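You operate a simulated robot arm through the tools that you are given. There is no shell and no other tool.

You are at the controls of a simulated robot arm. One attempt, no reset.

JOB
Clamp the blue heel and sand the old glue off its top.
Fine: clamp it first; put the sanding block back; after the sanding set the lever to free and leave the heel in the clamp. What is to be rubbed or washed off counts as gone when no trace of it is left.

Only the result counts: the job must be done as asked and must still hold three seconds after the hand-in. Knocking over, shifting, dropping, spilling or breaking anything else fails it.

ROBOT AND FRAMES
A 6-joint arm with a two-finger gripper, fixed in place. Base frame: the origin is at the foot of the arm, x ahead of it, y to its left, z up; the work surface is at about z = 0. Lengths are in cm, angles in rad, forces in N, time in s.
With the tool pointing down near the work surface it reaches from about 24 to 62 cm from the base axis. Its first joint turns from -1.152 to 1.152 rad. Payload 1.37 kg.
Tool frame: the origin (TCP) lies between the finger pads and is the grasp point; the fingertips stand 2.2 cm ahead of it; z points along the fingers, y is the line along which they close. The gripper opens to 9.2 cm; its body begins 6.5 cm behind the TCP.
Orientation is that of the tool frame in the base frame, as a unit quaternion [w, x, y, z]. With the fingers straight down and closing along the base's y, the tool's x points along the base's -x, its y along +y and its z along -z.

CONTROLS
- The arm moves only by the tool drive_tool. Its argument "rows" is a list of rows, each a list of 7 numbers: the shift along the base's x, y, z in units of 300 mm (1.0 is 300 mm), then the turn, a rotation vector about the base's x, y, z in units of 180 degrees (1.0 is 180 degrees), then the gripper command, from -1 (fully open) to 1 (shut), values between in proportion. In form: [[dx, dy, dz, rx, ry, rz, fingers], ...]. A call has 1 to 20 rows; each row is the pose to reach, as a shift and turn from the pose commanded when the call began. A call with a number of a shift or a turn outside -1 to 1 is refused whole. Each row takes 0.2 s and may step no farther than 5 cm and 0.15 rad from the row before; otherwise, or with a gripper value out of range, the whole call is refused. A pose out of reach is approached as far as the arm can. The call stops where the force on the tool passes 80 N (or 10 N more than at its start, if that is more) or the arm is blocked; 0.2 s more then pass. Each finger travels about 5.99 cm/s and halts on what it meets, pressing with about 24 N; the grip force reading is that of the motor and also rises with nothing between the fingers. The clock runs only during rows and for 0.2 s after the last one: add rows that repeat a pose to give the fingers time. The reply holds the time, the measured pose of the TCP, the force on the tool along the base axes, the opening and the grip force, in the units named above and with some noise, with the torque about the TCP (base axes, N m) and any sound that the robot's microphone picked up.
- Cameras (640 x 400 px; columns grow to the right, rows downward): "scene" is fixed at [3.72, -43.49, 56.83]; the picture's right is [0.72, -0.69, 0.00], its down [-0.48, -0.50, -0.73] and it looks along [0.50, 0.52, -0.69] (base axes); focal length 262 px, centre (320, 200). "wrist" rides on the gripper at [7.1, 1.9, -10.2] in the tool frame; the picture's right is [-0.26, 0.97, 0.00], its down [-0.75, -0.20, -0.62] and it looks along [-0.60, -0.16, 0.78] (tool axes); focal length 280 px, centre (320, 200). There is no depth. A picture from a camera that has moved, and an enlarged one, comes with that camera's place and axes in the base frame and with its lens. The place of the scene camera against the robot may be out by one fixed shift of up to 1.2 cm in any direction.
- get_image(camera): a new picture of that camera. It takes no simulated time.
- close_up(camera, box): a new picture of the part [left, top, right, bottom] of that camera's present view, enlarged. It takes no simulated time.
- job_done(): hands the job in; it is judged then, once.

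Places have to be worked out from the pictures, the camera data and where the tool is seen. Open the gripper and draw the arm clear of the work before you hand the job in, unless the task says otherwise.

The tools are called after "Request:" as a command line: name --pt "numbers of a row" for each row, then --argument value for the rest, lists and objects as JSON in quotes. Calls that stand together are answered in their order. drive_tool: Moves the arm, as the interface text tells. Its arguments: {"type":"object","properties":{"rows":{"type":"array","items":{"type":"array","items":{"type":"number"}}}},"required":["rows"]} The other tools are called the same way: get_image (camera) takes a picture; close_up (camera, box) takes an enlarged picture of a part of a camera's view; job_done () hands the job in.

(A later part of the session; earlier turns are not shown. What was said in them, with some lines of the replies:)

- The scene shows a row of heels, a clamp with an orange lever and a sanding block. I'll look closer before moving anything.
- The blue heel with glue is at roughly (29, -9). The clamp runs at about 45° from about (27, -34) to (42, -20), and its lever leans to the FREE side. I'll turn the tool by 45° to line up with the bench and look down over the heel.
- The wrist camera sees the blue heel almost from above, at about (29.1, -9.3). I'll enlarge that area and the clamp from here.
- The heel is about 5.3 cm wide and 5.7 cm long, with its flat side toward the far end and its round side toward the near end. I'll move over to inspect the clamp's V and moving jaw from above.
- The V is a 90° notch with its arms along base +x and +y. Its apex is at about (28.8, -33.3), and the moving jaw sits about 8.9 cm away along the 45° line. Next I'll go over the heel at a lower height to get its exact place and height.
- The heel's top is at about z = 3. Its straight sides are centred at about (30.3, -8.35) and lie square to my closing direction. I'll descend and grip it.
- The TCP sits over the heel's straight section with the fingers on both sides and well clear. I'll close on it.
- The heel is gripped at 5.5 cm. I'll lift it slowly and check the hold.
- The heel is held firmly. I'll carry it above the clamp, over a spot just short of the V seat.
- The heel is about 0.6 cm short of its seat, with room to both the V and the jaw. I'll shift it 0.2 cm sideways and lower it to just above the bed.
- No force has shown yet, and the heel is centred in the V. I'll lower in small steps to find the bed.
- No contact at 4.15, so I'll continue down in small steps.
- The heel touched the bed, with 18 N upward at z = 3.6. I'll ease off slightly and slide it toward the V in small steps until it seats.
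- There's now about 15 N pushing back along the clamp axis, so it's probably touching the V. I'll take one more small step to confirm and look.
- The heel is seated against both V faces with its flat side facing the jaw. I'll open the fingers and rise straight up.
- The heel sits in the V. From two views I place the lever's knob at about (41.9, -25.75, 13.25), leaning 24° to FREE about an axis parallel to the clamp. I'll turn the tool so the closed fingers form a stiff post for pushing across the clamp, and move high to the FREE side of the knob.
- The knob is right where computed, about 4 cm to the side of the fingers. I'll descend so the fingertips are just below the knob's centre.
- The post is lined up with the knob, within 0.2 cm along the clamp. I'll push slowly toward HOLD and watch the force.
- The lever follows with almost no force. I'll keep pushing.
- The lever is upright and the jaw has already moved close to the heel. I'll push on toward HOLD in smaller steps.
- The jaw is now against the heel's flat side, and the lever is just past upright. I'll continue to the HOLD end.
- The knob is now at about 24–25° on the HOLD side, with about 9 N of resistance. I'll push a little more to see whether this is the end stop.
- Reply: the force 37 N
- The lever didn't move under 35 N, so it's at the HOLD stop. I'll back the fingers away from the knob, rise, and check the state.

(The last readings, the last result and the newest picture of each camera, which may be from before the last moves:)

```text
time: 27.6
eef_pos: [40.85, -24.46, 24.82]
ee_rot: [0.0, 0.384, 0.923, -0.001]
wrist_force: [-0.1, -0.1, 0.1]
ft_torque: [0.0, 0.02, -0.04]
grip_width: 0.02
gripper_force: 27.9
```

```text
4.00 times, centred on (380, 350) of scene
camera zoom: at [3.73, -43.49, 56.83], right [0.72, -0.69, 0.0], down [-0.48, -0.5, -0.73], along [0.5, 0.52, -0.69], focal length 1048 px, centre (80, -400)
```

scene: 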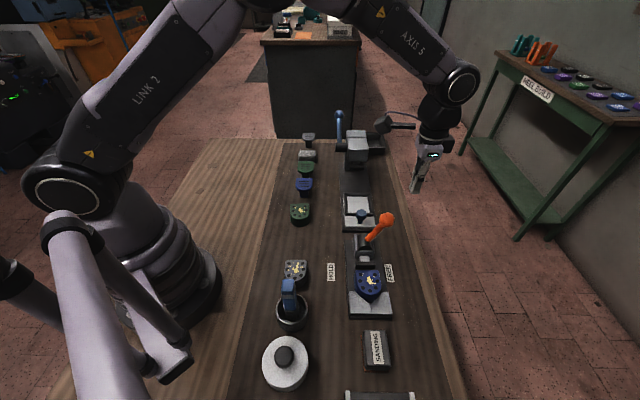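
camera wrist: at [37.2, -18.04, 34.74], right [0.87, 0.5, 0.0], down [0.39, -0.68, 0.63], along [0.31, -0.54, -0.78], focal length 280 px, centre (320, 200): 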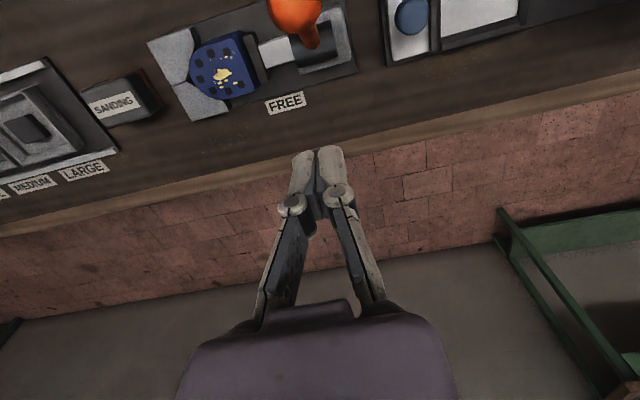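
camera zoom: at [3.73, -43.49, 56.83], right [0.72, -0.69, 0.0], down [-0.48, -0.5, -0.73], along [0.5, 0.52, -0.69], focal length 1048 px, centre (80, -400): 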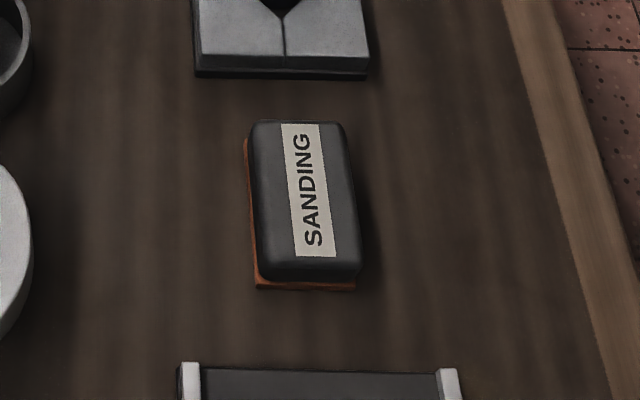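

The lever stays at HOLD and the jaw presses on the heel. Next is the sanding block, at about (22.7, -38.9) and lined up with the bench. I'll turn the tool back and move over it for a precise look.

Request:
drive_tool --pt "-0.05 -0.0386 0 0 0 0.0417 1" --pt "-0.1 -0.077 0 0 0 0.0833 0.5" --pt "-0.15 -0.116 0 0 0 0.125 0" --pt "-0.2 -0.154 0 0 0 0.1667 -0.5" --pt "-0.25 -0.193 0 0 0 0.2083 -0.8" --pt "-0.3 -0.231 0 0 0 0.25 -0.8" --pt "-0.35 -0.27 0 0 0 0.2917 -0.8" --pt "-0.4 -0.309 0 0 0 0.3333 -0.8" --pt "-0.45 -0.347 0 0 0 0.375 -0.8" --pt "-0.5 -0.386 -0.03 0 0 0.4167 -0.8" --pt "-0.55 -0.425 -0.06 0 0 0.4583 -0.8" --pt "-0.597 -0.463 -0.09 0 0 0.5 -0.8" --pt "-0.597 -0.463 -0.09 0 0 0.5 -0.8"

Request:
get_image --camera "wrist"

Request:
close_up --camera "wrist" --box '[240, 20, 400, 120]'

```text
time: 30.4
eef_pos: [22.83, -38.59, 22.06]
ee_rot: [0.002, -0.383, 0.924, 0.0]
wrist_force: [0.5, -0.1, 0.2]
ft_torque: [0.06, 0.0, -0.02]
grip_width: 8.29
gripper_force: 0.2
```

```text
taken
camera wrist: at [16.48, -42.06, 32.05], right [-0.5, 0.87, 0.0], down [0.68, 0.39, 0.63], along [0.54, 0.31, -0.78], focal length 280 px, centre (320, 200)
```

wrist: 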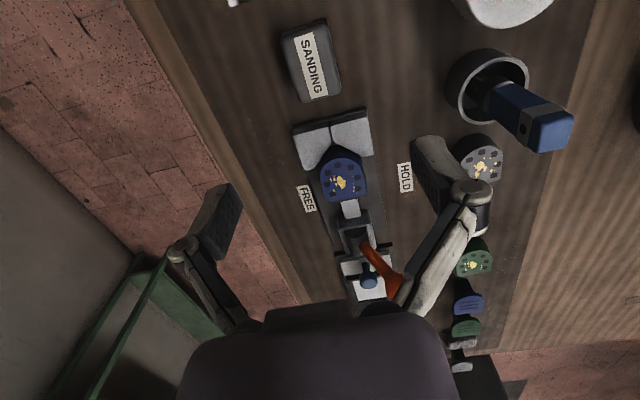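

```text
4.00 times, centred on (320, 70) of wrist
camera zoom: at [16.48, -42.06, 32.05], right [-0.5, 0.87, 0.0], down [0.68, 0.39, 0.63], along [0.54, 0.31, -0.78], focal length 1122 px, centre (320, 720)
```

zoom: 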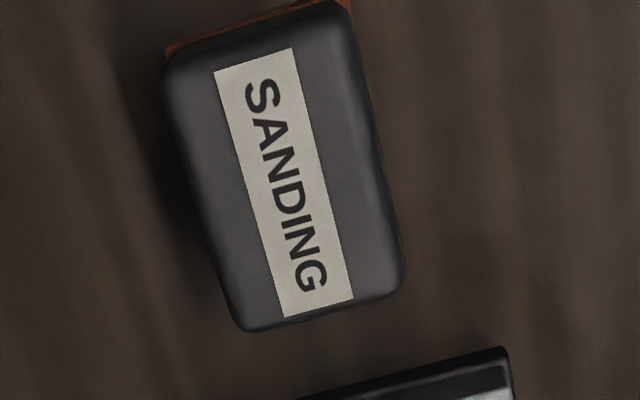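

The block's centre is at about (22.7, -39.45), with its top at about z = 3.1 and a width of 4.5 cm. I'll go down around its sides, keeping the fingertips above its sanding face.

Request:
drive_tool --pt "-0.004 -0.015 -0.12 0 0 0 -0.8" --pt "-0.0077 -0.0303 -0.26 0 0 0 -0.8" --pt "-0.0077 -0.0303 -0.38 0 0 0 -0.8" --pt "-0.0077 -0.0303 -0.48 0 0 0 -0.8" --pt "-0.0077 -0.0303 -0.52 0 0 0 -0.8"

Request:
get_image --camera "wrist"

Request:
close_up --camera "scene" --box '[300, 290, 460, 390]'

```text
time: 31.6
eef_pos: [22.64, -39.24, 6.25]
ee_rot: [0.001, -0.382, 0.924, 0.0]
wrist_force: [0.9, -0.1, -0.7]
ft_torque: [0.01, -0.01, -0.01]
grip_width: 8.27
gripper_force: 0.0
```

```text
taken
camera wrist: at [16.29, -42.89, 16.35], right [-0.5, 0.87, 0.0], down [0.68, 0.39, 0.63], along [0.54, 0.31, -0.78], focal length 280 px, centre (320, 200)
```

wrist: 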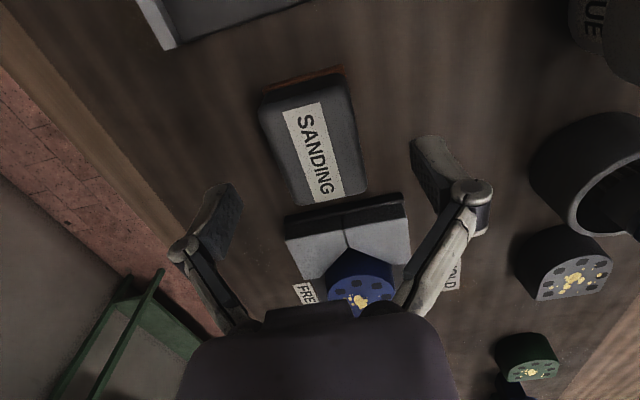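

```text
4.00 times, centred on (380, 340) of scene
camera zoom: at [3.72, -43.49, 56.83], right [0.72, -0.69, 0.0], down [-0.48, -0.5, -0.73], along [0.5, 0.52, -0.69], focal length 1048 px, centre (80, -360)
```

zoom: 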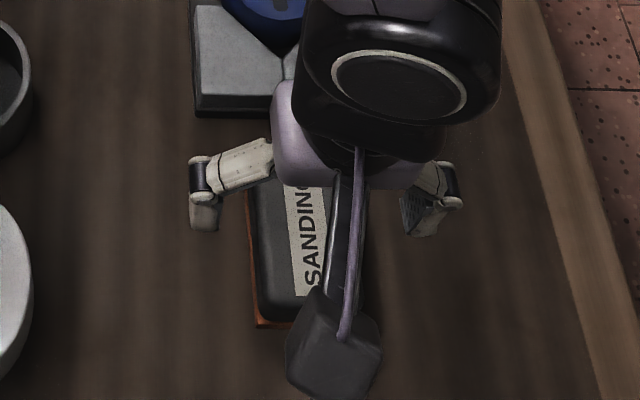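

The block is centred between the fingers, with its centre at (22.64, -39.55). I'll go down to grip height and close.

Request:
drive_tool --pt "0.002 -0.005 -0.05 0 0 0 -0.8" --pt "0.002 -0.005 -0.09 0 0 0 -0.8" --pt "0.002 -0.005 -0.1087 0 0 0 -0.8" --pt "0.002 -0.005 -0.1087 0 0 0 -0.3" --pt "0.002 -0.005 -0.1087 0 0 0 1" --pt "0.002 -0.005 -0.1087 0 0 0 1" --pt "0.002 -0.005 -0.1087 0 0 0 1" --pt "0.002 -0.005 -0.1087 0 0 0 1"

Request:
get_image --camera "wrist"

Request:
close_up --camera "scene" --box '[300, 290, 460, 390]'

```text
time: 33.4
eef_pos: [22.64, -39.57, 3.2]
ee_rot: [0.002, -0.382, 0.924, 0.0]
wrist_force: [0.0, -1.6, 0.2]
ft_torque: [-0.03, 0.01, 0.04]
grip_width: 4.55
gripper_force: 24.2
```

```text
taken
camera wrist: at [16.38, -43.08, 13.15], right [-0.5, 0.87, 0.0], down [0.68, 0.39, 0.63], along [0.54, 0.31, -0.78], focal length 280 px, centre (320, 200)
```

wrist: 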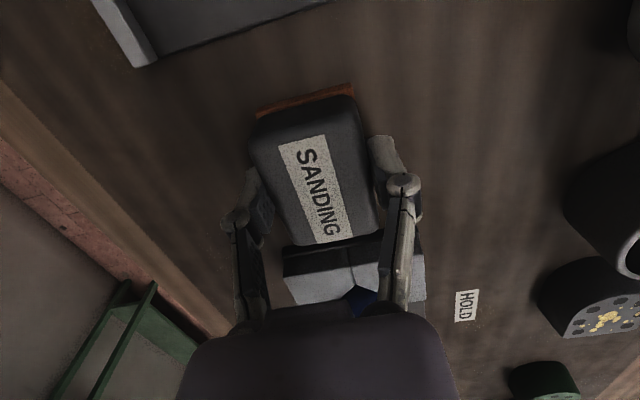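

```text
4.00 times, centred on (380, 340) of scene
camera zoom: at [3.73, -43.49, 56.83], right [0.72, -0.69, 0.0], down [-0.48, -0.5, -0.73], along [0.5, 0.52, -0.69], focal length 1048 px, centre (80, -360)
```

zoom: 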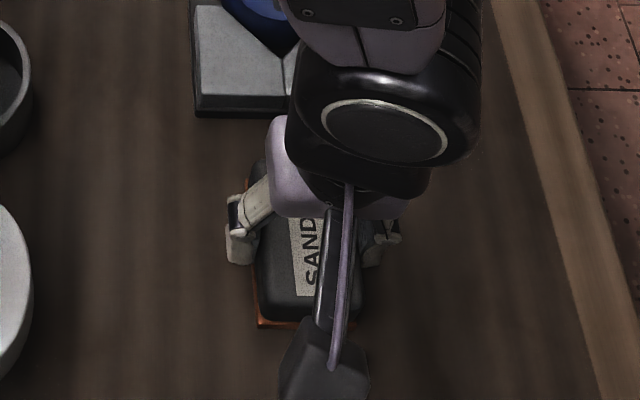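

The block is gripped at 4.55 cm and centred. I'll lift it and carry it along the clamp axis to above the heel.

Request:
drive_tool --pt "0 0 0.02 0 0 0 1" --pt "0 0 0.08 0 0 0 1" --pt "0 0 0.18 0 0 0 1" --pt "0 0 0.28 0 0 0 1" --pt "0.06 0.062 0.3 0 0 0 1" --pt "0.12 0.124 0.3 0 0 0 1" --pt "0.18 0.186 0.3 0 0 0 1" --pt "0.24 0.248 0.3 0 0 0 1" --pt "0.3017 0.3127 0.28 0 0 0 1" --pt "0.3017 0.3127 0.24 0 0 0 1" --pt "0.3017 0.3127 0.22 0 0 0 1"

Request:
get_image --camera "wrist"

Request:
get_image --camera "scene"

Request:
close_up --camera "scene" --box '[300, 210, 460, 310]'

```text
time: 35.8
eef_pos: [31.76, -30.17, 9.78]
ee_rot: [0.001, -0.382, 0.924, -0.001]
wrist_force: [-0.6, -0.1, -0.5]
ft_torque: [0.01, -0.01, -0.01]
grip_width: 4.52
gripper_force: 23.8
```

```text
taken
camera wrist: at [25.41, -33.67, 19.82], right [-0.5, 0.87, 0.0], down [0.68, 0.39, 0.63], along [0.54, 0.31, -0.78], focal length 280 px, centre (320, 200)
```

wrist: 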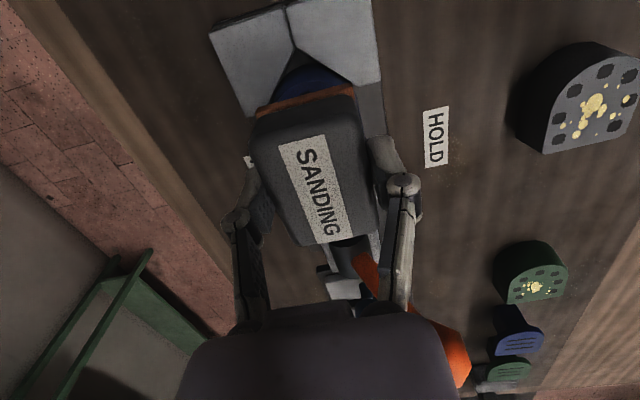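

```text
taken
```

scene: 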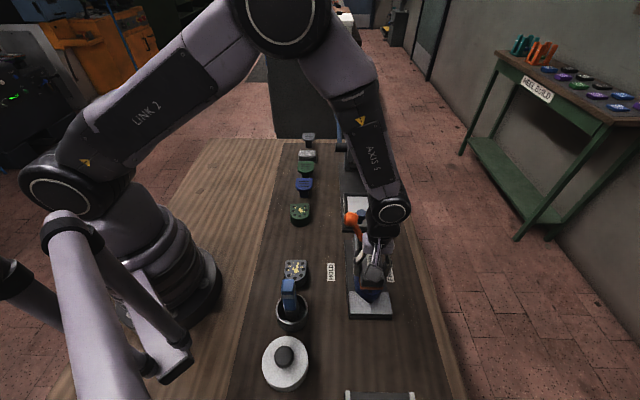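

```text
4.00 times, centred on (380, 260) of scene
camera zoom: at [3.73, -43.49, 56.83], right [0.72, -0.69, 0.0], down [-0.48, -0.5, -0.73], along [0.5, 0.52, -0.69], focal length 1048 px, centre (80, -40)
```

zoom: 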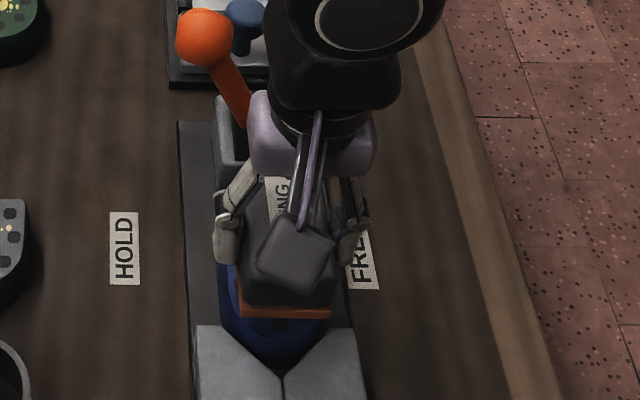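

The block is over the heel and clear of the lever. I'll lower it to just above the heel's top, then feel for contact.

Request:
drive_tool --pt "0 0 -0.03 0 0 0 1" --pt "0 0 -0.06 0 0 0 1" --pt "0 0 -0.08 0 0 0 1" --pt "0 0 -0.08 0 0 0 1"

```text
time: 36.8
eef_pos: [31.82, -30.16, 7.38]
ee_rot: [0.002, -0.382, 0.924, -0.001]
wrist_force: [0.0, -0.7, -1.3]
ft_torque: [-0.01, 0.01, -0.02]
grip_width: 4.57
gripper_force: 24.5
```

No contact yet at 7.38, so I'll lower further in 0.1–0.15 cm steps.

Request:
drive_tool --pt "0 0 -0.005 0 0 0 1" --pt "0 0 -0.01 0 0 0 1"

```text
time: 37.4
eef_pos: [31.83, -30.15, 7.11]
ee_rot: [0.001, -0.382, 0.924, -0.001]
wrist_force: [-1.6, 3.1, 15.8]
ft_torque: [0.16, -0.05, 0.04]
grip_width: 4.57
gripper_force: 23.7
```

The block is on the heel with about 16 N. I'll rub along the clamp axis in ±1.5 cm strokes.

Request:
drive_tool --pt "0.0177 0.0177 0 0 0 0 1" --pt "0.0354 0.0354 0 0 0 0 1" --pt "0.0177 0.0177 0 0 0 0 1" --pt "0 0 0 0 0 0 1" --pt "-0.0177 -0.0177 0 0 0 0 1" --pt "-0.0354 -0.0354 0 0 0 0 1" --pt "-0.0177 -0.0177 0 0 0 0 1" --pt "0 0 0 0 0 0 1" --pt "0.0177 0.0177 0 0 0 0 1" --pt "0.0354 0.0354 0 0 0 0 1" --pt "0.0177 0.0177 0 0 0 0 1" --pt "0 0 0 0 0 0 1" --pt "-0.0177 -0.0177 0 0 0 0 1" --pt "-0.0354 -0.0354 0 0 0 0 1" --pt "-0.0177 -0.0177 0 0 0 0 1" --pt "0 0 0 0 0 0 1"

Request:
get_image --camera "wrist"

Request:
close_up --camera "scene" --box '[310, 220, 430, 295]'

```text
time: 40.8
eef_pos: [31.73, -30.19, 6.88]
ee_rot: [0.001, -0.381, 0.925, 0.0]
wrist_force: [-1.4, -1.6, 6.7]
ft_torque: [-0.17, 0.13, -0.06]
grip_width: 4.55
gripper_force: 24.2
```

```text
taken
camera wrist: at [25.37, -33.72, 17.05], right [-0.5, 0.87, 0.0], down [0.68, 0.39, 0.63], along [0.54, 0.31, -0.78], focal length 280 px, centre (320, 200)
```

wrist: 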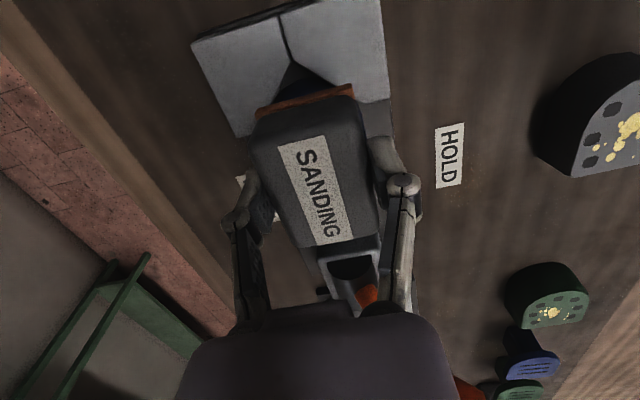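

```text
5.33 times, centred on (370, 258) of scene
camera zoom: at [3.72, -43.49, 56.83], right [0.72, -0.69, 0.0], down [-0.48, -0.5, -0.73], along [0.5, 0.52, -0.69], focal length 1398 px, centre (53, -107)
```

zoom: 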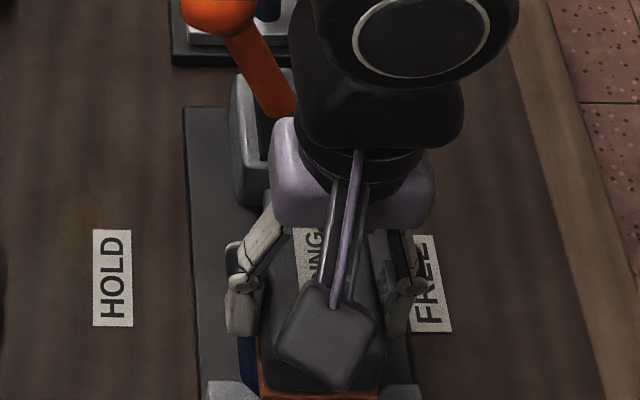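

Contact has eased to about 7 N. I'll press slightly more and rub again with sideways offsets so the whole top is covered.

Request:
drive_tool --pt "0.0189 -0.0189 -0.003 0 0 0 1" --pt "0.0366 -0.0012 -0.003 0 0 0 1" --pt "0.0543 0.0165 -0.003 0 0 0 1" --pt "0.0366 -0.0012 -0.003 0 0 0 1" --pt "0.0189 -0.0189 -0.003 0 0 0 1" --pt "0.0012 -0.0366 -0.003 0 0 0 1" --pt "-0.0165 -0.0543 -0.003 0 0 0 1" --pt "0.0012 -0.0366 -0.003 0 0 0 1" --pt "0.0189 -0.0189 -0.003 0 0 0 1" --pt "0 0 -0.003 0 0 0 1" --pt "-0.0189 0.0189 -0.003 0 0 0 1" --pt "-0.0012 0.0366 -0.003 0 0 0 1" --pt "0.0165 0.0543 -0.003 0 0 0 1" --pt "-0.0012 0.0366 -0.003 0 0 0 1" --pt "-0.0189 0.0189 -0.003 0 0 0 1" --pt "-0.0366 0.0012 -0.003 0 0 0 1" --pt "-0.0543 -0.0165 -0.003 0 0 0 1" --pt "-0.0366 0.0012 -0.003 0 0 0 1" --pt "-0.0189 0.0189 -0.003 0 0 0 1" --pt "0 0 -0.003 0 0 0 1"

```text
time: 45.0
eef_pos: [31.75, -30.15, 6.8]
ee_rot: [0.001, -0.382, 0.924, 0.001]
wrist_force: [-2.5, 2.7, 9.1]
ft_torque: [0.13, 0.08, -0.04]
grip_width: 4.53
gripper_force: 23.8
```

I'll lift the block off and move it aside, toward the base, to inspect the heel's top.

Request:
drive_tool --pt "0 0 0.04 0 0 0 1" --pt "0 0 0.14 0 0 0 1" --pt "-0.03 0.03 0.26 0 0 0 1" --pt "-0.1 0.1 0.32 0 0 0 1" --pt "-0.17 0.17 0.32 0 0 0 1" --pt "-0.24 0.24 0.32 0 0 0 1" --pt "-0.24 0.24 0.32 0 0 0 1"

Request:
close_up --camera "scene" --box '[330, 250, 410, 300]'

Request:
get_image --camera "wrist"

Request:
get_image --camera "scene"

```text
time: 46.6
eef_pos: [24.35, -22.99, 16.64]
ee_rot: [0.002, -0.381, 0.924, 0.0]
wrist_force: [0.3, 0.5, -1.0]
ft_torque: [-0.01, -0.02, 0.02]
grip_width: 4.53
gripper_force: 23.4
```

```text
8.00 times, centred on (370, 275) of scene
camera zoom: at [3.72, -43.49, 56.83], right [0.72, -0.69, 0.0], down [-0.48, -0.5, -0.73], along [0.5, 0.52, -0.69], focal length 2096 px, centre (-80, -400)
```

zoom: 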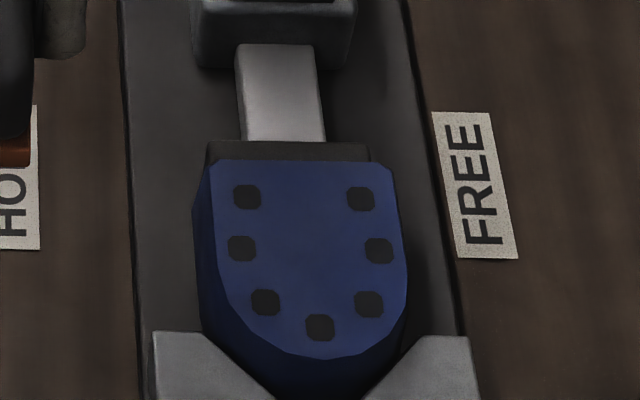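

```text
taken
camera wrist: at [18.08, -26.49, 26.64], right [-0.5, 0.87, 0.0], down [0.68, 0.39, 0.63], along [0.54, 0.31, -0.78], focal length 280 px, centre (320, 200)
```

wrist: 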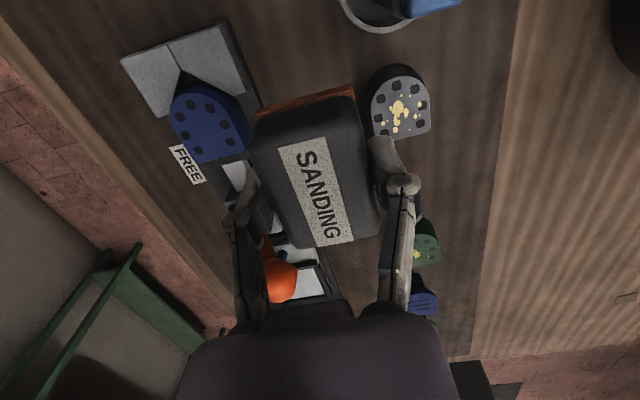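

```text
taken
```

scene: 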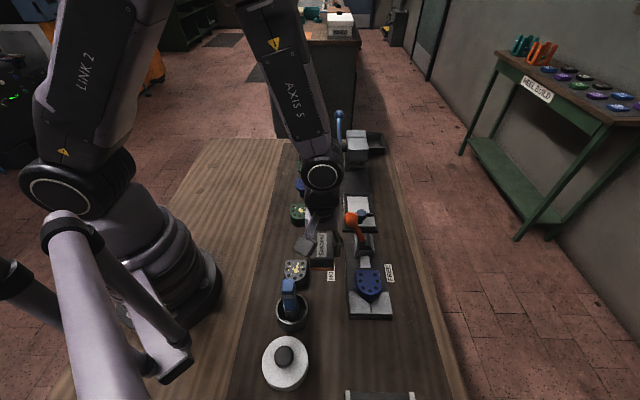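

The heel's top looks clean in both views. I'll enlarge it further to make sure no trace is left.

Request:
close_up --camera "wrist" --box '[160, 80, 256, 170]'

Request:
close_up --camera "scene" --box '[350, 262, 386, 300]'

```text
4.44 times, centred on (208, 125) of wrist
camera zoom: at [18.08, -26.49, 26.64], right [-0.5, 0.87, 0.0], down [0.68, 0.39, 0.63], along [0.54, 0.31, -0.78], focal length 1246 px, centre (818, 533)
```

zoom: 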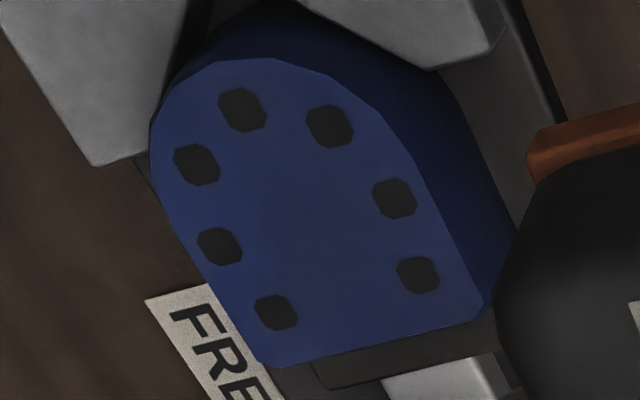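

```text
10.53 times, centred on (368, 281) of scene
camera zoom: at [3.72, -43.49, 56.83], right [0.72, -0.69, 0.0], down [-0.48, -0.5, -0.73], along [0.5, 0.52, -0.69], focal length 2758 px, centre (-185, -653)
```

zoom: 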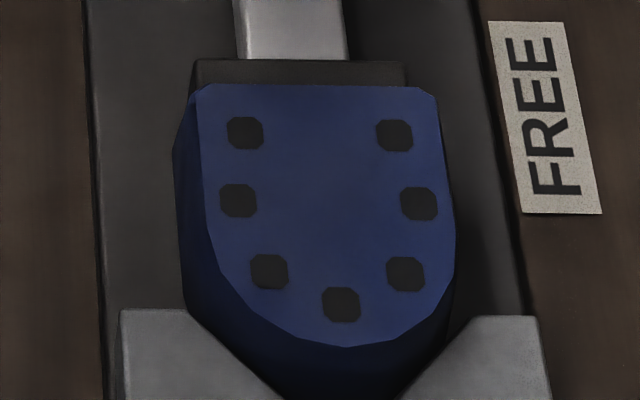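

The top is fully clean. I'll carry the sanding block back to its original place and lower it to just above the table.

Request:
drive_tool --pt "-0.01 -0.1 0 0 0 0 1" --pt "-0.02 -0.2 0 0 0 0 1" --pt "-0.03 -0.3 0 0 0 0 1" --pt "-0.04 -0.4 0 0 0 0 1" --pt "-0.052 -0.49 0 0 0 0 1" --pt "-0.0617 -0.5527 -0.02 0 0 0 1" --pt "-0.0617 -0.5527 -0.12 0 0 0 1" --pt "-0.0617 -0.5527 -0.24 0 0 0 1" --pt "-0.0617 -0.5527 -0.34 0 0 0 1" --pt "-0.0617 -0.5527 -0.4 0 0 0 1" --pt "-0.0617 -0.5527 -0.42 0 0 0 1" --pt "-0.0617 -0.5527 -0.42 0 0 0 1"

Request:
get_image --camera "wrist"

Request:
close_up --camera "scene" --box '[300, 290, 460, 390]'

```text
time: 49.2
eef_pos: [22.66, -39.65, 3.94]
ee_rot: [0.001, -0.382, 0.924, -0.001]
wrist_force: [-0.1, 0.1, -1.6]
ft_torque: [0.0, -0.04, -0.02]
grip_width: 4.53
gripper_force: 24.8
```

```text
taken
camera wrist: at [16.33, -43.08, 13.99], right [-0.5, 0.87, 0.0], down [0.68, 0.39, 0.63], along [0.54, 0.31, -0.78], focal length 280 px, centre (320, 200)
```

wrist: 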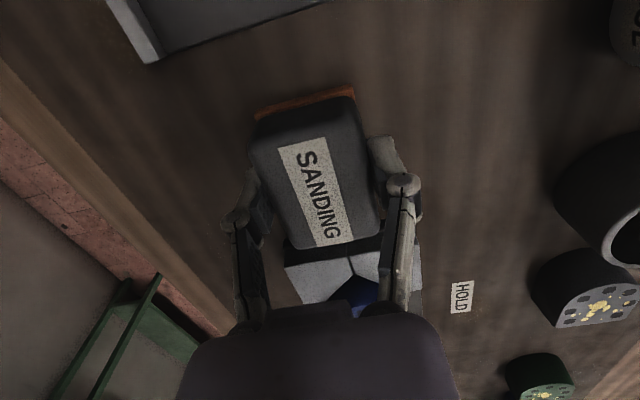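

```text
4.00 times, centred on (380, 340) of scene
camera zoom: at [3.73, -43.49, 56.83], right [0.72, -0.69, 0.0], down [-0.48, -0.5, -0.73], along [0.5, 0.52, -0.69], focal length 1048 px, centre (80, -360)
```

zoom: 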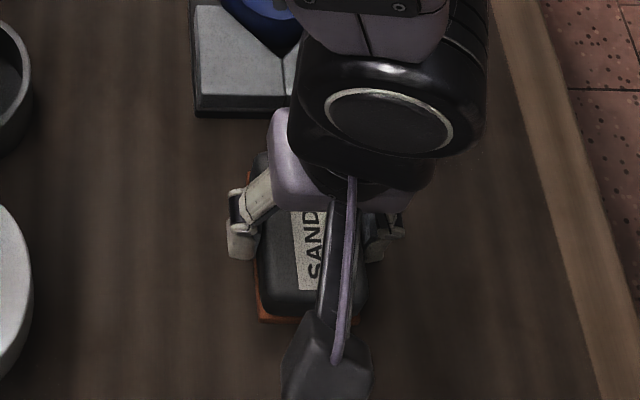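

The block is back over its spot. I'll lower in small steps until it touches the table.

Request:
drive_tool --pt "0 0 -0.008 0 0 0 1" --pt "0 0 -0.016 0 0 0 1" --pt "0 0 -0.022 0 0 0 1"

```text
time: 50.0
eef_pos: [22.74, -39.55, 3.23]
ee_rot: [0.001, -0.382, 0.924, 0.0]
wrist_force: [-0.9, 0.1, -1.4]
ft_torque: [-0.01, -0.01, -0.01]
grip_width: 4.53
gripper_force: 24.3
```

Request:
drive_tool --pt "0 0 -0.004 0 0 0 1" --pt "0 0 -0.007 0 0 0 1"

```text
time: 50.6
eef_pos: [22.73, -39.68, 3.04]
ee_rot: [0.001, -0.382, 0.924, -0.002]
wrist_force: [-0.2, 0.8, -1.5]
ft_torque: [0.0, 0.0, -0.03]
grip_width: 4.55
gripper_force: 24.3
```

The force is still -1.5 N, so the block isn't down yet. I'll take two more small steps.

Request:
drive_tool --pt "0 0 -0.004 0 0 0 1" --pt "0 0 -0.006 0 0 0 1"

```text
time: 51.2
eef_pos: [22.68, -39.58, 3.01]
ee_rot: [0.002, -0.382, 0.924, 0.0]
wrist_force: [-0.6, 2.6, 6.6]
ft_torque: [0.09, 0.29, -0.02]
grip_width: 4.55
gripper_force: 24.0
```

The block now rests on the table, with 6.6 N of contact. I'll open the fingers and rise straight up.

Request:
drive_tool --pt "0 0 0 0 0 0 0.1" --pt "0 0 0 0 0 0 -0.5" --pt "0 0 0 0 0 0 -0.8" --pt "0 0 0 0 0 0 -0.8" --pt "0 0 0.04 0 0 0 -0.8" --pt "0 0 0.12 0 0 0 -0.8" --pt "0 0 0.26 0 0 0 -0.8" --pt "0 0 0.4 0 0 0 -0.8" --pt "0 0 0.54 0 0 0 -0.8" --pt "0 0 0.68 0 0 0 -0.8"

Request:
get_image --camera "wrist"

Request:
close_up --camera "wrist" --box '[240, 20, 400, 120]'

```text
time: 53.4
eef_pos: [22.7, -39.52, 23.35]
ee_rot: [0.0, -0.382, 0.924, 0.0]
wrist_force: [-0.1, -0.9, 0.4]
ft_torque: [0.01, 0.02, 0.03]
grip_width: 8.29
gripper_force: 0.0
```

```text
taken
camera wrist: at [16.38, -43.04, 33.34], right [-0.5, 0.87, 0.0], down [0.68, 0.39, 0.63], along [0.54, 0.31, -0.78], focal length 280 px, centre (320, 200)
```

wrist: 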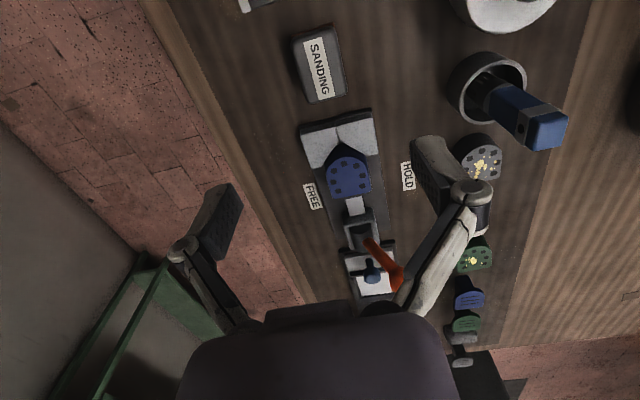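

```text
4.00 times, centred on (320, 70) of wrist
camera zoom: at [16.38, -43.04, 33.34], right [-0.5, 0.87, 0.0], down [0.68, 0.39, 0.63], along [0.54, 0.31, -0.78], focal length 1122 px, centre (320, 720)
```

zoom: 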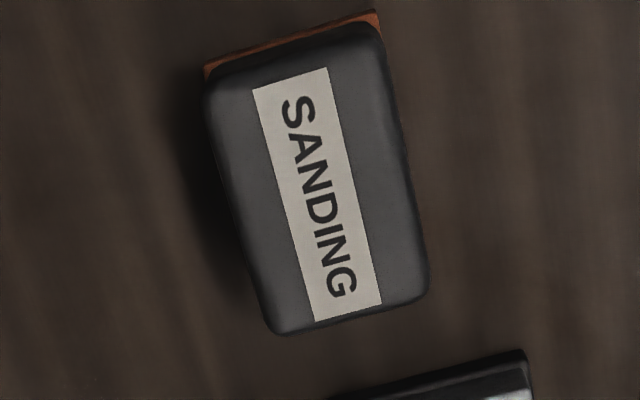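

The block is back exactly where it was, at (22.66, -39.52). Now I'll set the lever to FREE: turn the tool again, close the fingers, and move high to the HOLD side of the knob.

Request:
drive_tool --pt "0.0299 0.0628 0.0413 0 0 -0.0417 -0.8" --pt "0.0597 0.1256 0.0413 0 0 -0.0833 -0.5" --pt "0.0896 0.1884 0.0413 0 0 -0.125 0" --pt "0.1194 0.2512 0.0413 0 0 -0.1667 0.5" --pt "0.1493 0.314 0.0413 0 0 -0.2083 1" --pt "0.1791 0.3768 0.0413 0 0 -0.25 1" --pt "0.209 0.4397 0.0413 0 0 -0.2917 1" --pt "0.2389 0.5025 0.0413 0 0 -0.3333 1" --pt "0.2687 0.5653 0.0413 0 0 -0.375 1" --pt "0.2986 0.6281 0.0413 0 0 -0.4167 1" --pt "0.3284 0.6909 0.0413 0 0 -0.4583 1" --pt "0.3583 0.7537 0.0413 0 0 -0.5 1" --pt "0.3583 0.7537 0.0413 0 0 -0.5 1"

Request:
get_image --camera "wrist"

Request:
get_image --camera "scene"

```text
time: 56.2
eef_pos: [33.43, -16.96, 24.53]
ee_rot: [0.001, 0.385, 0.923, -0.002]
wrist_force: [-0.3, 0.3, 0.6]
ft_torque: [0.03, 0.0, 0.01]
grip_width: 0.0
gripper_force: 23.8
```

```text
taken
camera wrist: at [29.86, -10.46, 34.51], right [0.87, 0.49, 0.0], down [0.39, -0.68, 0.63], along [0.31, -0.54, -0.78], focal length 280 px, centre (320, 200)
```

wrist: 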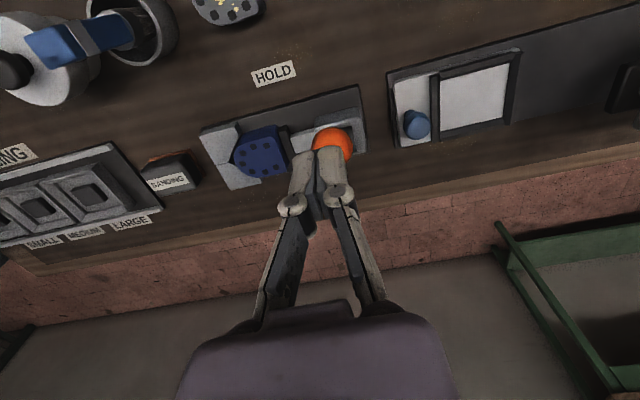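

```text
taken
```

scene: 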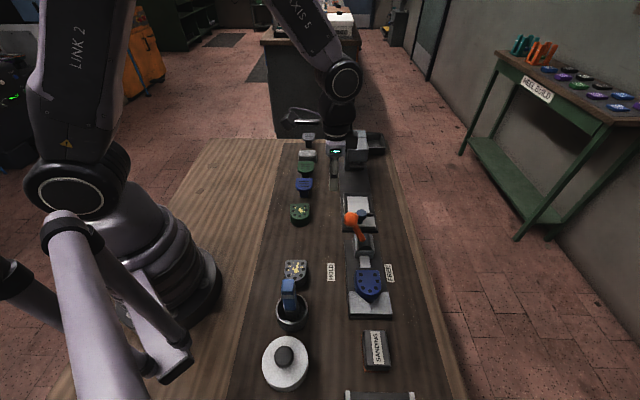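

The knob is about 3.9 cm from the TCP on the FREE side, with clearance. I'll descend to knob height.

Request:
drive_tool --pt "-0.006 0.006 -0.1 0 0 0 1" --pt "-0.006 0.006 -0.2 0 0 0 1" --pt "-0.006 0.006 -0.29 0 0 0 1" --pt "-0.006 0.006 -0.3433 0 0 0 1" --pt "-0.006 0.006 -0.3433 0 0 0 1"

Request:
close_up --camera "scene" --box '[270, 160, 430, 260]'

Request:
get_image --camera "wrist"

```text
time: 57.4
eef_pos: [33.3, -16.76, 14.15]
ee_rot: [0.001, 0.383, 0.924, -0.002]
wrist_force: [-0.6, 0.0, -0.1]
ft_torque: [0.0, 0.03, -0.03]
grip_width: 0.0
gripper_force: 24.5
```

```text
4.00 times, centred on (350, 210) of scene
camera zoom: at [3.73, -43.49, 56.83], right [0.72, -0.69, 0.0], down [-0.48, -0.5, -0.73], along [0.5, 0.52, -0.69], focal length 1048 px, centre (200, 160)
```

zoom: 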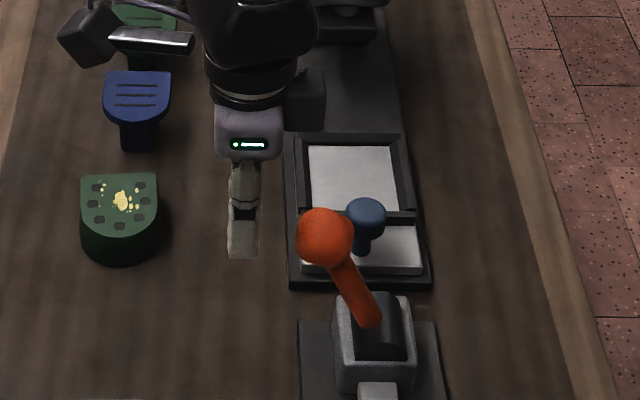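

```text
taken
camera wrist: at [29.75, -10.23, 24.24], right [0.87, 0.5, 0.0], down [0.39, -0.68, 0.63], along [0.31, -0.54, -0.78], focal length 280 px, centre (320, 200)
```

wrist: 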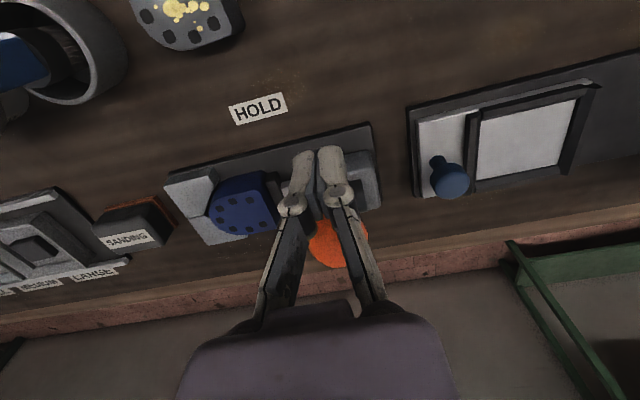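

The post is lined up with the knob. I'll push toward FREE and watch the force.

Request:
drive_tool --pt "0.014 -0.014 0 0 0 0 1" --pt "0.028 -0.028 0 0 0 0 1" --pt "0.042 -0.042 0 0 0 0 1" --pt "0.056 -0.056 0 0 0 0 1" --pt "0.07 -0.07 0 0 0 0 1" --pt "0.084 -0.084 0 0 0 0 1" --pt "0.098 -0.098 0 0 0 0 1" --pt "0.112 -0.112 0 0 0 0 1"

Request:
close_up --camera "scene" --box '[290, 190, 450, 290]'

```text
time: 59.2
eef_pos: [36.56, -20.08, 14.35]
ee_rot: [0.001, 0.383, 0.924, -0.001]
wrist_force: [-0.6, 1.4, -0.6]
ft_torque: [0.0, 0.0, 0.02]
grip_width: 0.0
gripper_force: 23.7
```

```text
4.00 times, centred on (370, 240) of scene
camera zoom: at [3.72, -43.49, 56.83], right [0.72, -0.69, 0.0], down [-0.48, -0.5, -0.73], along [0.5, 0.52, -0.69], focal length 1048 px, centre (120, 40)
```

zoom: 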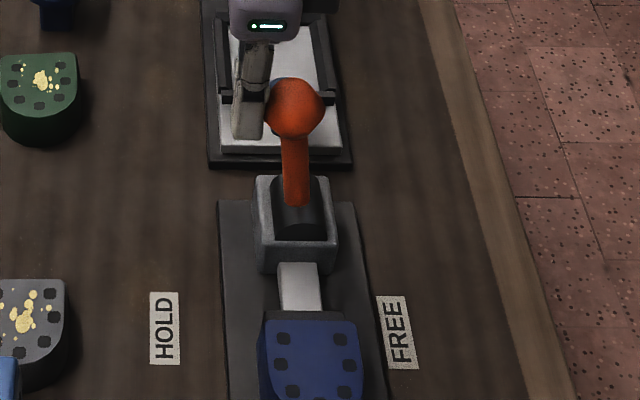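

The lever is upright and following freely. I'll continue toward FREE.

Request:
drive_tool --pt "0.014 -0.014 0 0 0 0 1" --pt "0.028 -0.028 0 0 0 0 1" --pt "0.042 -0.042 0 0 0 0 1" --pt "0.056 -0.056 0 0 0 0 1" --pt "0.07 -0.07 0 0 0 0 1"

Request:
close_up --camera "scene" --box '[290, 190, 450, 290]'

```text
time: 60.4
eef_pos: [38.61, -22.14, 14.18]
ee_rot: [-0.001, 0.384, 0.924, -0.001]
wrist_force: [0.4, 1.4, 0.3]
ft_torque: [-0.01, -0.01, -0.02]
grip_width: 0.01
gripper_force: 23.9
```

```text
4.00 times, centred on (370, 240) of scene
camera zoom: at [3.72, -43.49, 56.83], right [0.72, -0.69, 0.0], down [-0.48, -0.5, -0.73], along [0.5, 0.52, -0.69], focal length 1048 px, centre (120, 40)
```

zoom: 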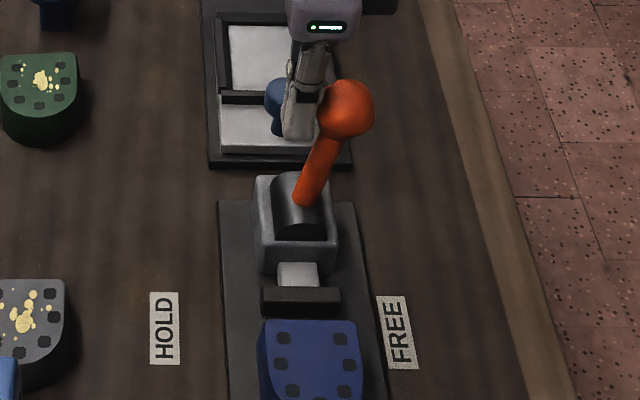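

The jaw has drawn back and the heel stays in place. I'll push the lever on to its FREE end.

Request:
drive_tool --pt "0.012 -0.012 0 0 0 0 1" --pt "0.024 -0.024 0 0 0 0 1" --pt "0.036 -0.036 0 0 0 0 1" --pt "0.046 -0.046 0 0 0 0 1"

Request:
close_up --camera "scene" --box '[290, 190, 450, 290]'

```text
time: 61.4
eef_pos: [40.12, -23.65, 14.23]
ee_rot: [0.001, 0.384, 0.923, 0.0]
wrist_force: [-0.2, 0.3, 0.7]
ft_torque: [-0.01, -0.01, -0.02]
grip_width: 0.0
gripper_force: 24.0
```

```text
4.00 times, centred on (370, 240) of scene
camera zoom: at [3.72, -43.49, 56.83], right [0.72, -0.69, 0.0], down [-0.48, -0.5, -0.73], along [0.5, 0.52, -0.69], focal length 1048 px, centre (120, 40)
```

zoom: 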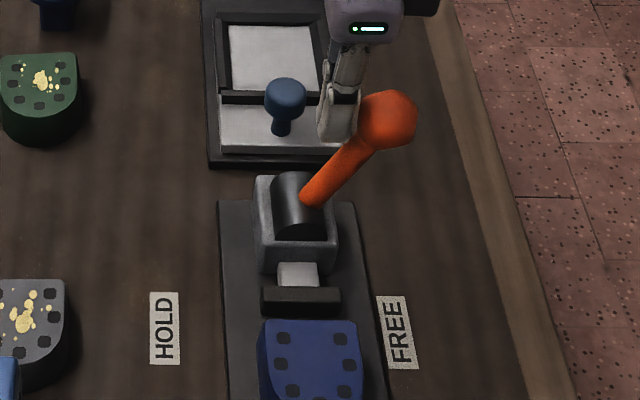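

The knob is back at its starting pixel, (387, 220), so it's at FREE. I'll give a small extra push to confirm the stop.

Request:
drive_tool --pt "0.005 -0.005 0 0 0 0 1" --pt "0.01 -0.01 0 0 0 0 1"

Request:
close_up --camera "scene" --box '[290, 190, 450, 290]'

```text
time: 62.0
eef_pos: [40.42, -23.94, 14.24]
ee_rot: [-0.001, 0.384, 0.923, 0.0]
wrist_force: [0.0, -0.4, 0.0]
ft_torque: [0.0, 0.0, 0.0]
grip_width: 0.0
gripper_force: 23.8
```

```text
4.00 times, centred on (370, 240) of scene
camera zoom: at [3.72, -43.49, 56.83], right [0.72, -0.69, 0.0], down [-0.48, -0.5, -0.73], along [0.5, 0.52, -0.69], focal length 1048 px, centre (120, 40)
```

zoom: 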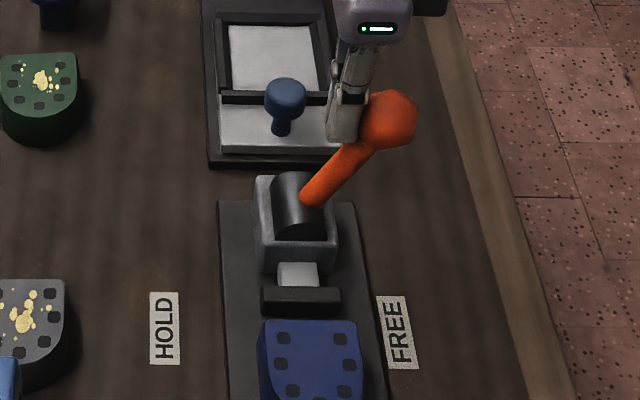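

The lever didn't move and there's no force, so it sits at the FREE stop on its own. I'll back away, rise, open the gripper, and check everything.

Request:
drive_tool --pt "-0.03 0.03 0 0 0 0 1" --pt "-0.07 0.07 0 0 0 0 1" --pt "-0.11 0.11 0.02 0 0 0 1" --pt "-0.13 0.13 0.12 0 0 0 1" --pt "-0.14 0.14 0.26 0 0 0 0.5" --pt "-0.14 0.14 0.4 0 0 0 0" --pt "-0.14 0.2 0.5 0 0 0 -0.6" --pt "-0.14 0.3 0.55 0 0 0 -1" --pt "-0.14 0.4 0.55 0 0 0 -1" --pt "-0.14 0.5 0.55 0 0 0 -1" --pt "-0.14 0.5 0.55 0 0 0 -1"

Request:
get_image --camera "scene"

Request:
close_up --camera "scene" --box '[290, 190, 450, 290]'

Request:
close_up --camera "scene" --box '[290, 260, 450, 360]'

```text
time: 64.4
eef_pos: [36.19, -8.73, 30.69]
ee_rot: [0.001, 0.384, 0.923, -0.001]
wrist_force: [0.1, 0.6, 0.3]
ft_torque: [-0.01, 0.0, -0.02]
grip_width: 9.18
gripper_force: 0.1
```

```text
taken
```

scene: 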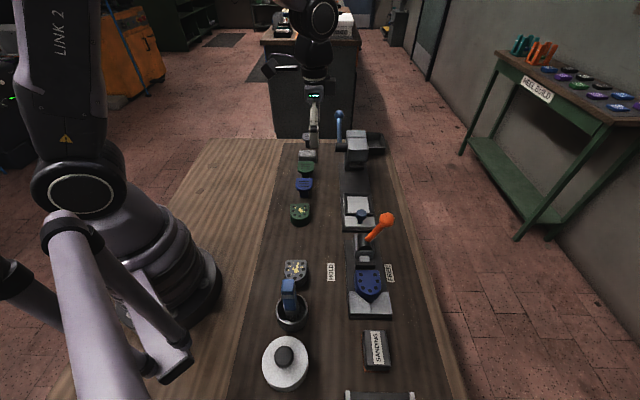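

```text
4.00 times, centred on (370, 240) of scene
camera zoom: at [3.73, -43.49, 56.83], right [0.72, -0.69, 0.0], down [-0.48, -0.5, -0.73], along [0.5, 0.52, -0.69], focal length 1048 px, centre (120, 40)
```

zoom: 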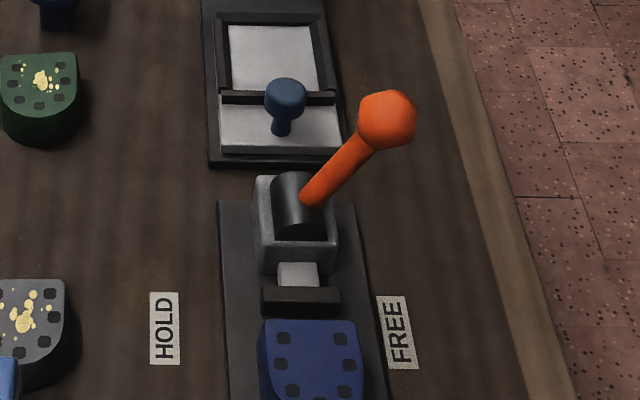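

```text
4.00 times, centred on (370, 310) of scene
camera zoom: at [3.73, -43.49, 56.83], right [0.72, -0.69, 0.0], down [-0.48, -0.5, -0.73], along [0.5, 0.52, -0.69], focal length 1048 px, centre (120, -240)
```

zoom: 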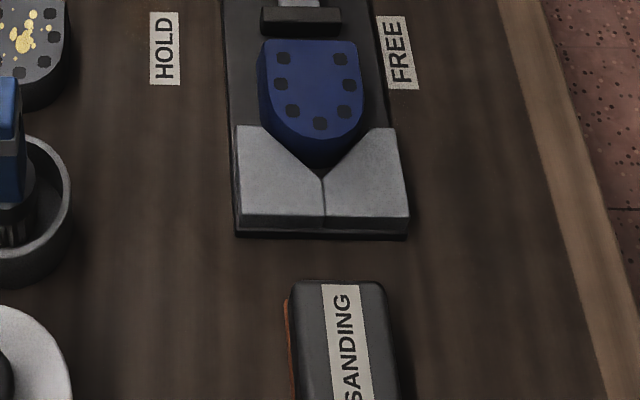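

The result looks right:
- The heel is clean and seated in the clamp.
- The lever is at FREE.
- The sanding block is back in its place.
- The gripper is open and the arm is clear of the work.

I'm handing the job in.

Request:
job_done

```text
The job is handed in.
```

I clamped the blue heel, sanded the old glue off its top, and handed the job in. The last pictures show no trace of glue on it.

- **Heel:** it's still in the clamp, resting against both faces of the V, with the jaw drawn back.
- **Lever:** I set it to HOLD before sanding and moved it back to FREE afterwards. It stayed there when I backed away.
- **Sanding block:** it's back within about 0.1 cm of where it started.
- **Arm:** the gripper is open and clear of the work, and nothing else looked moved in the pictures.
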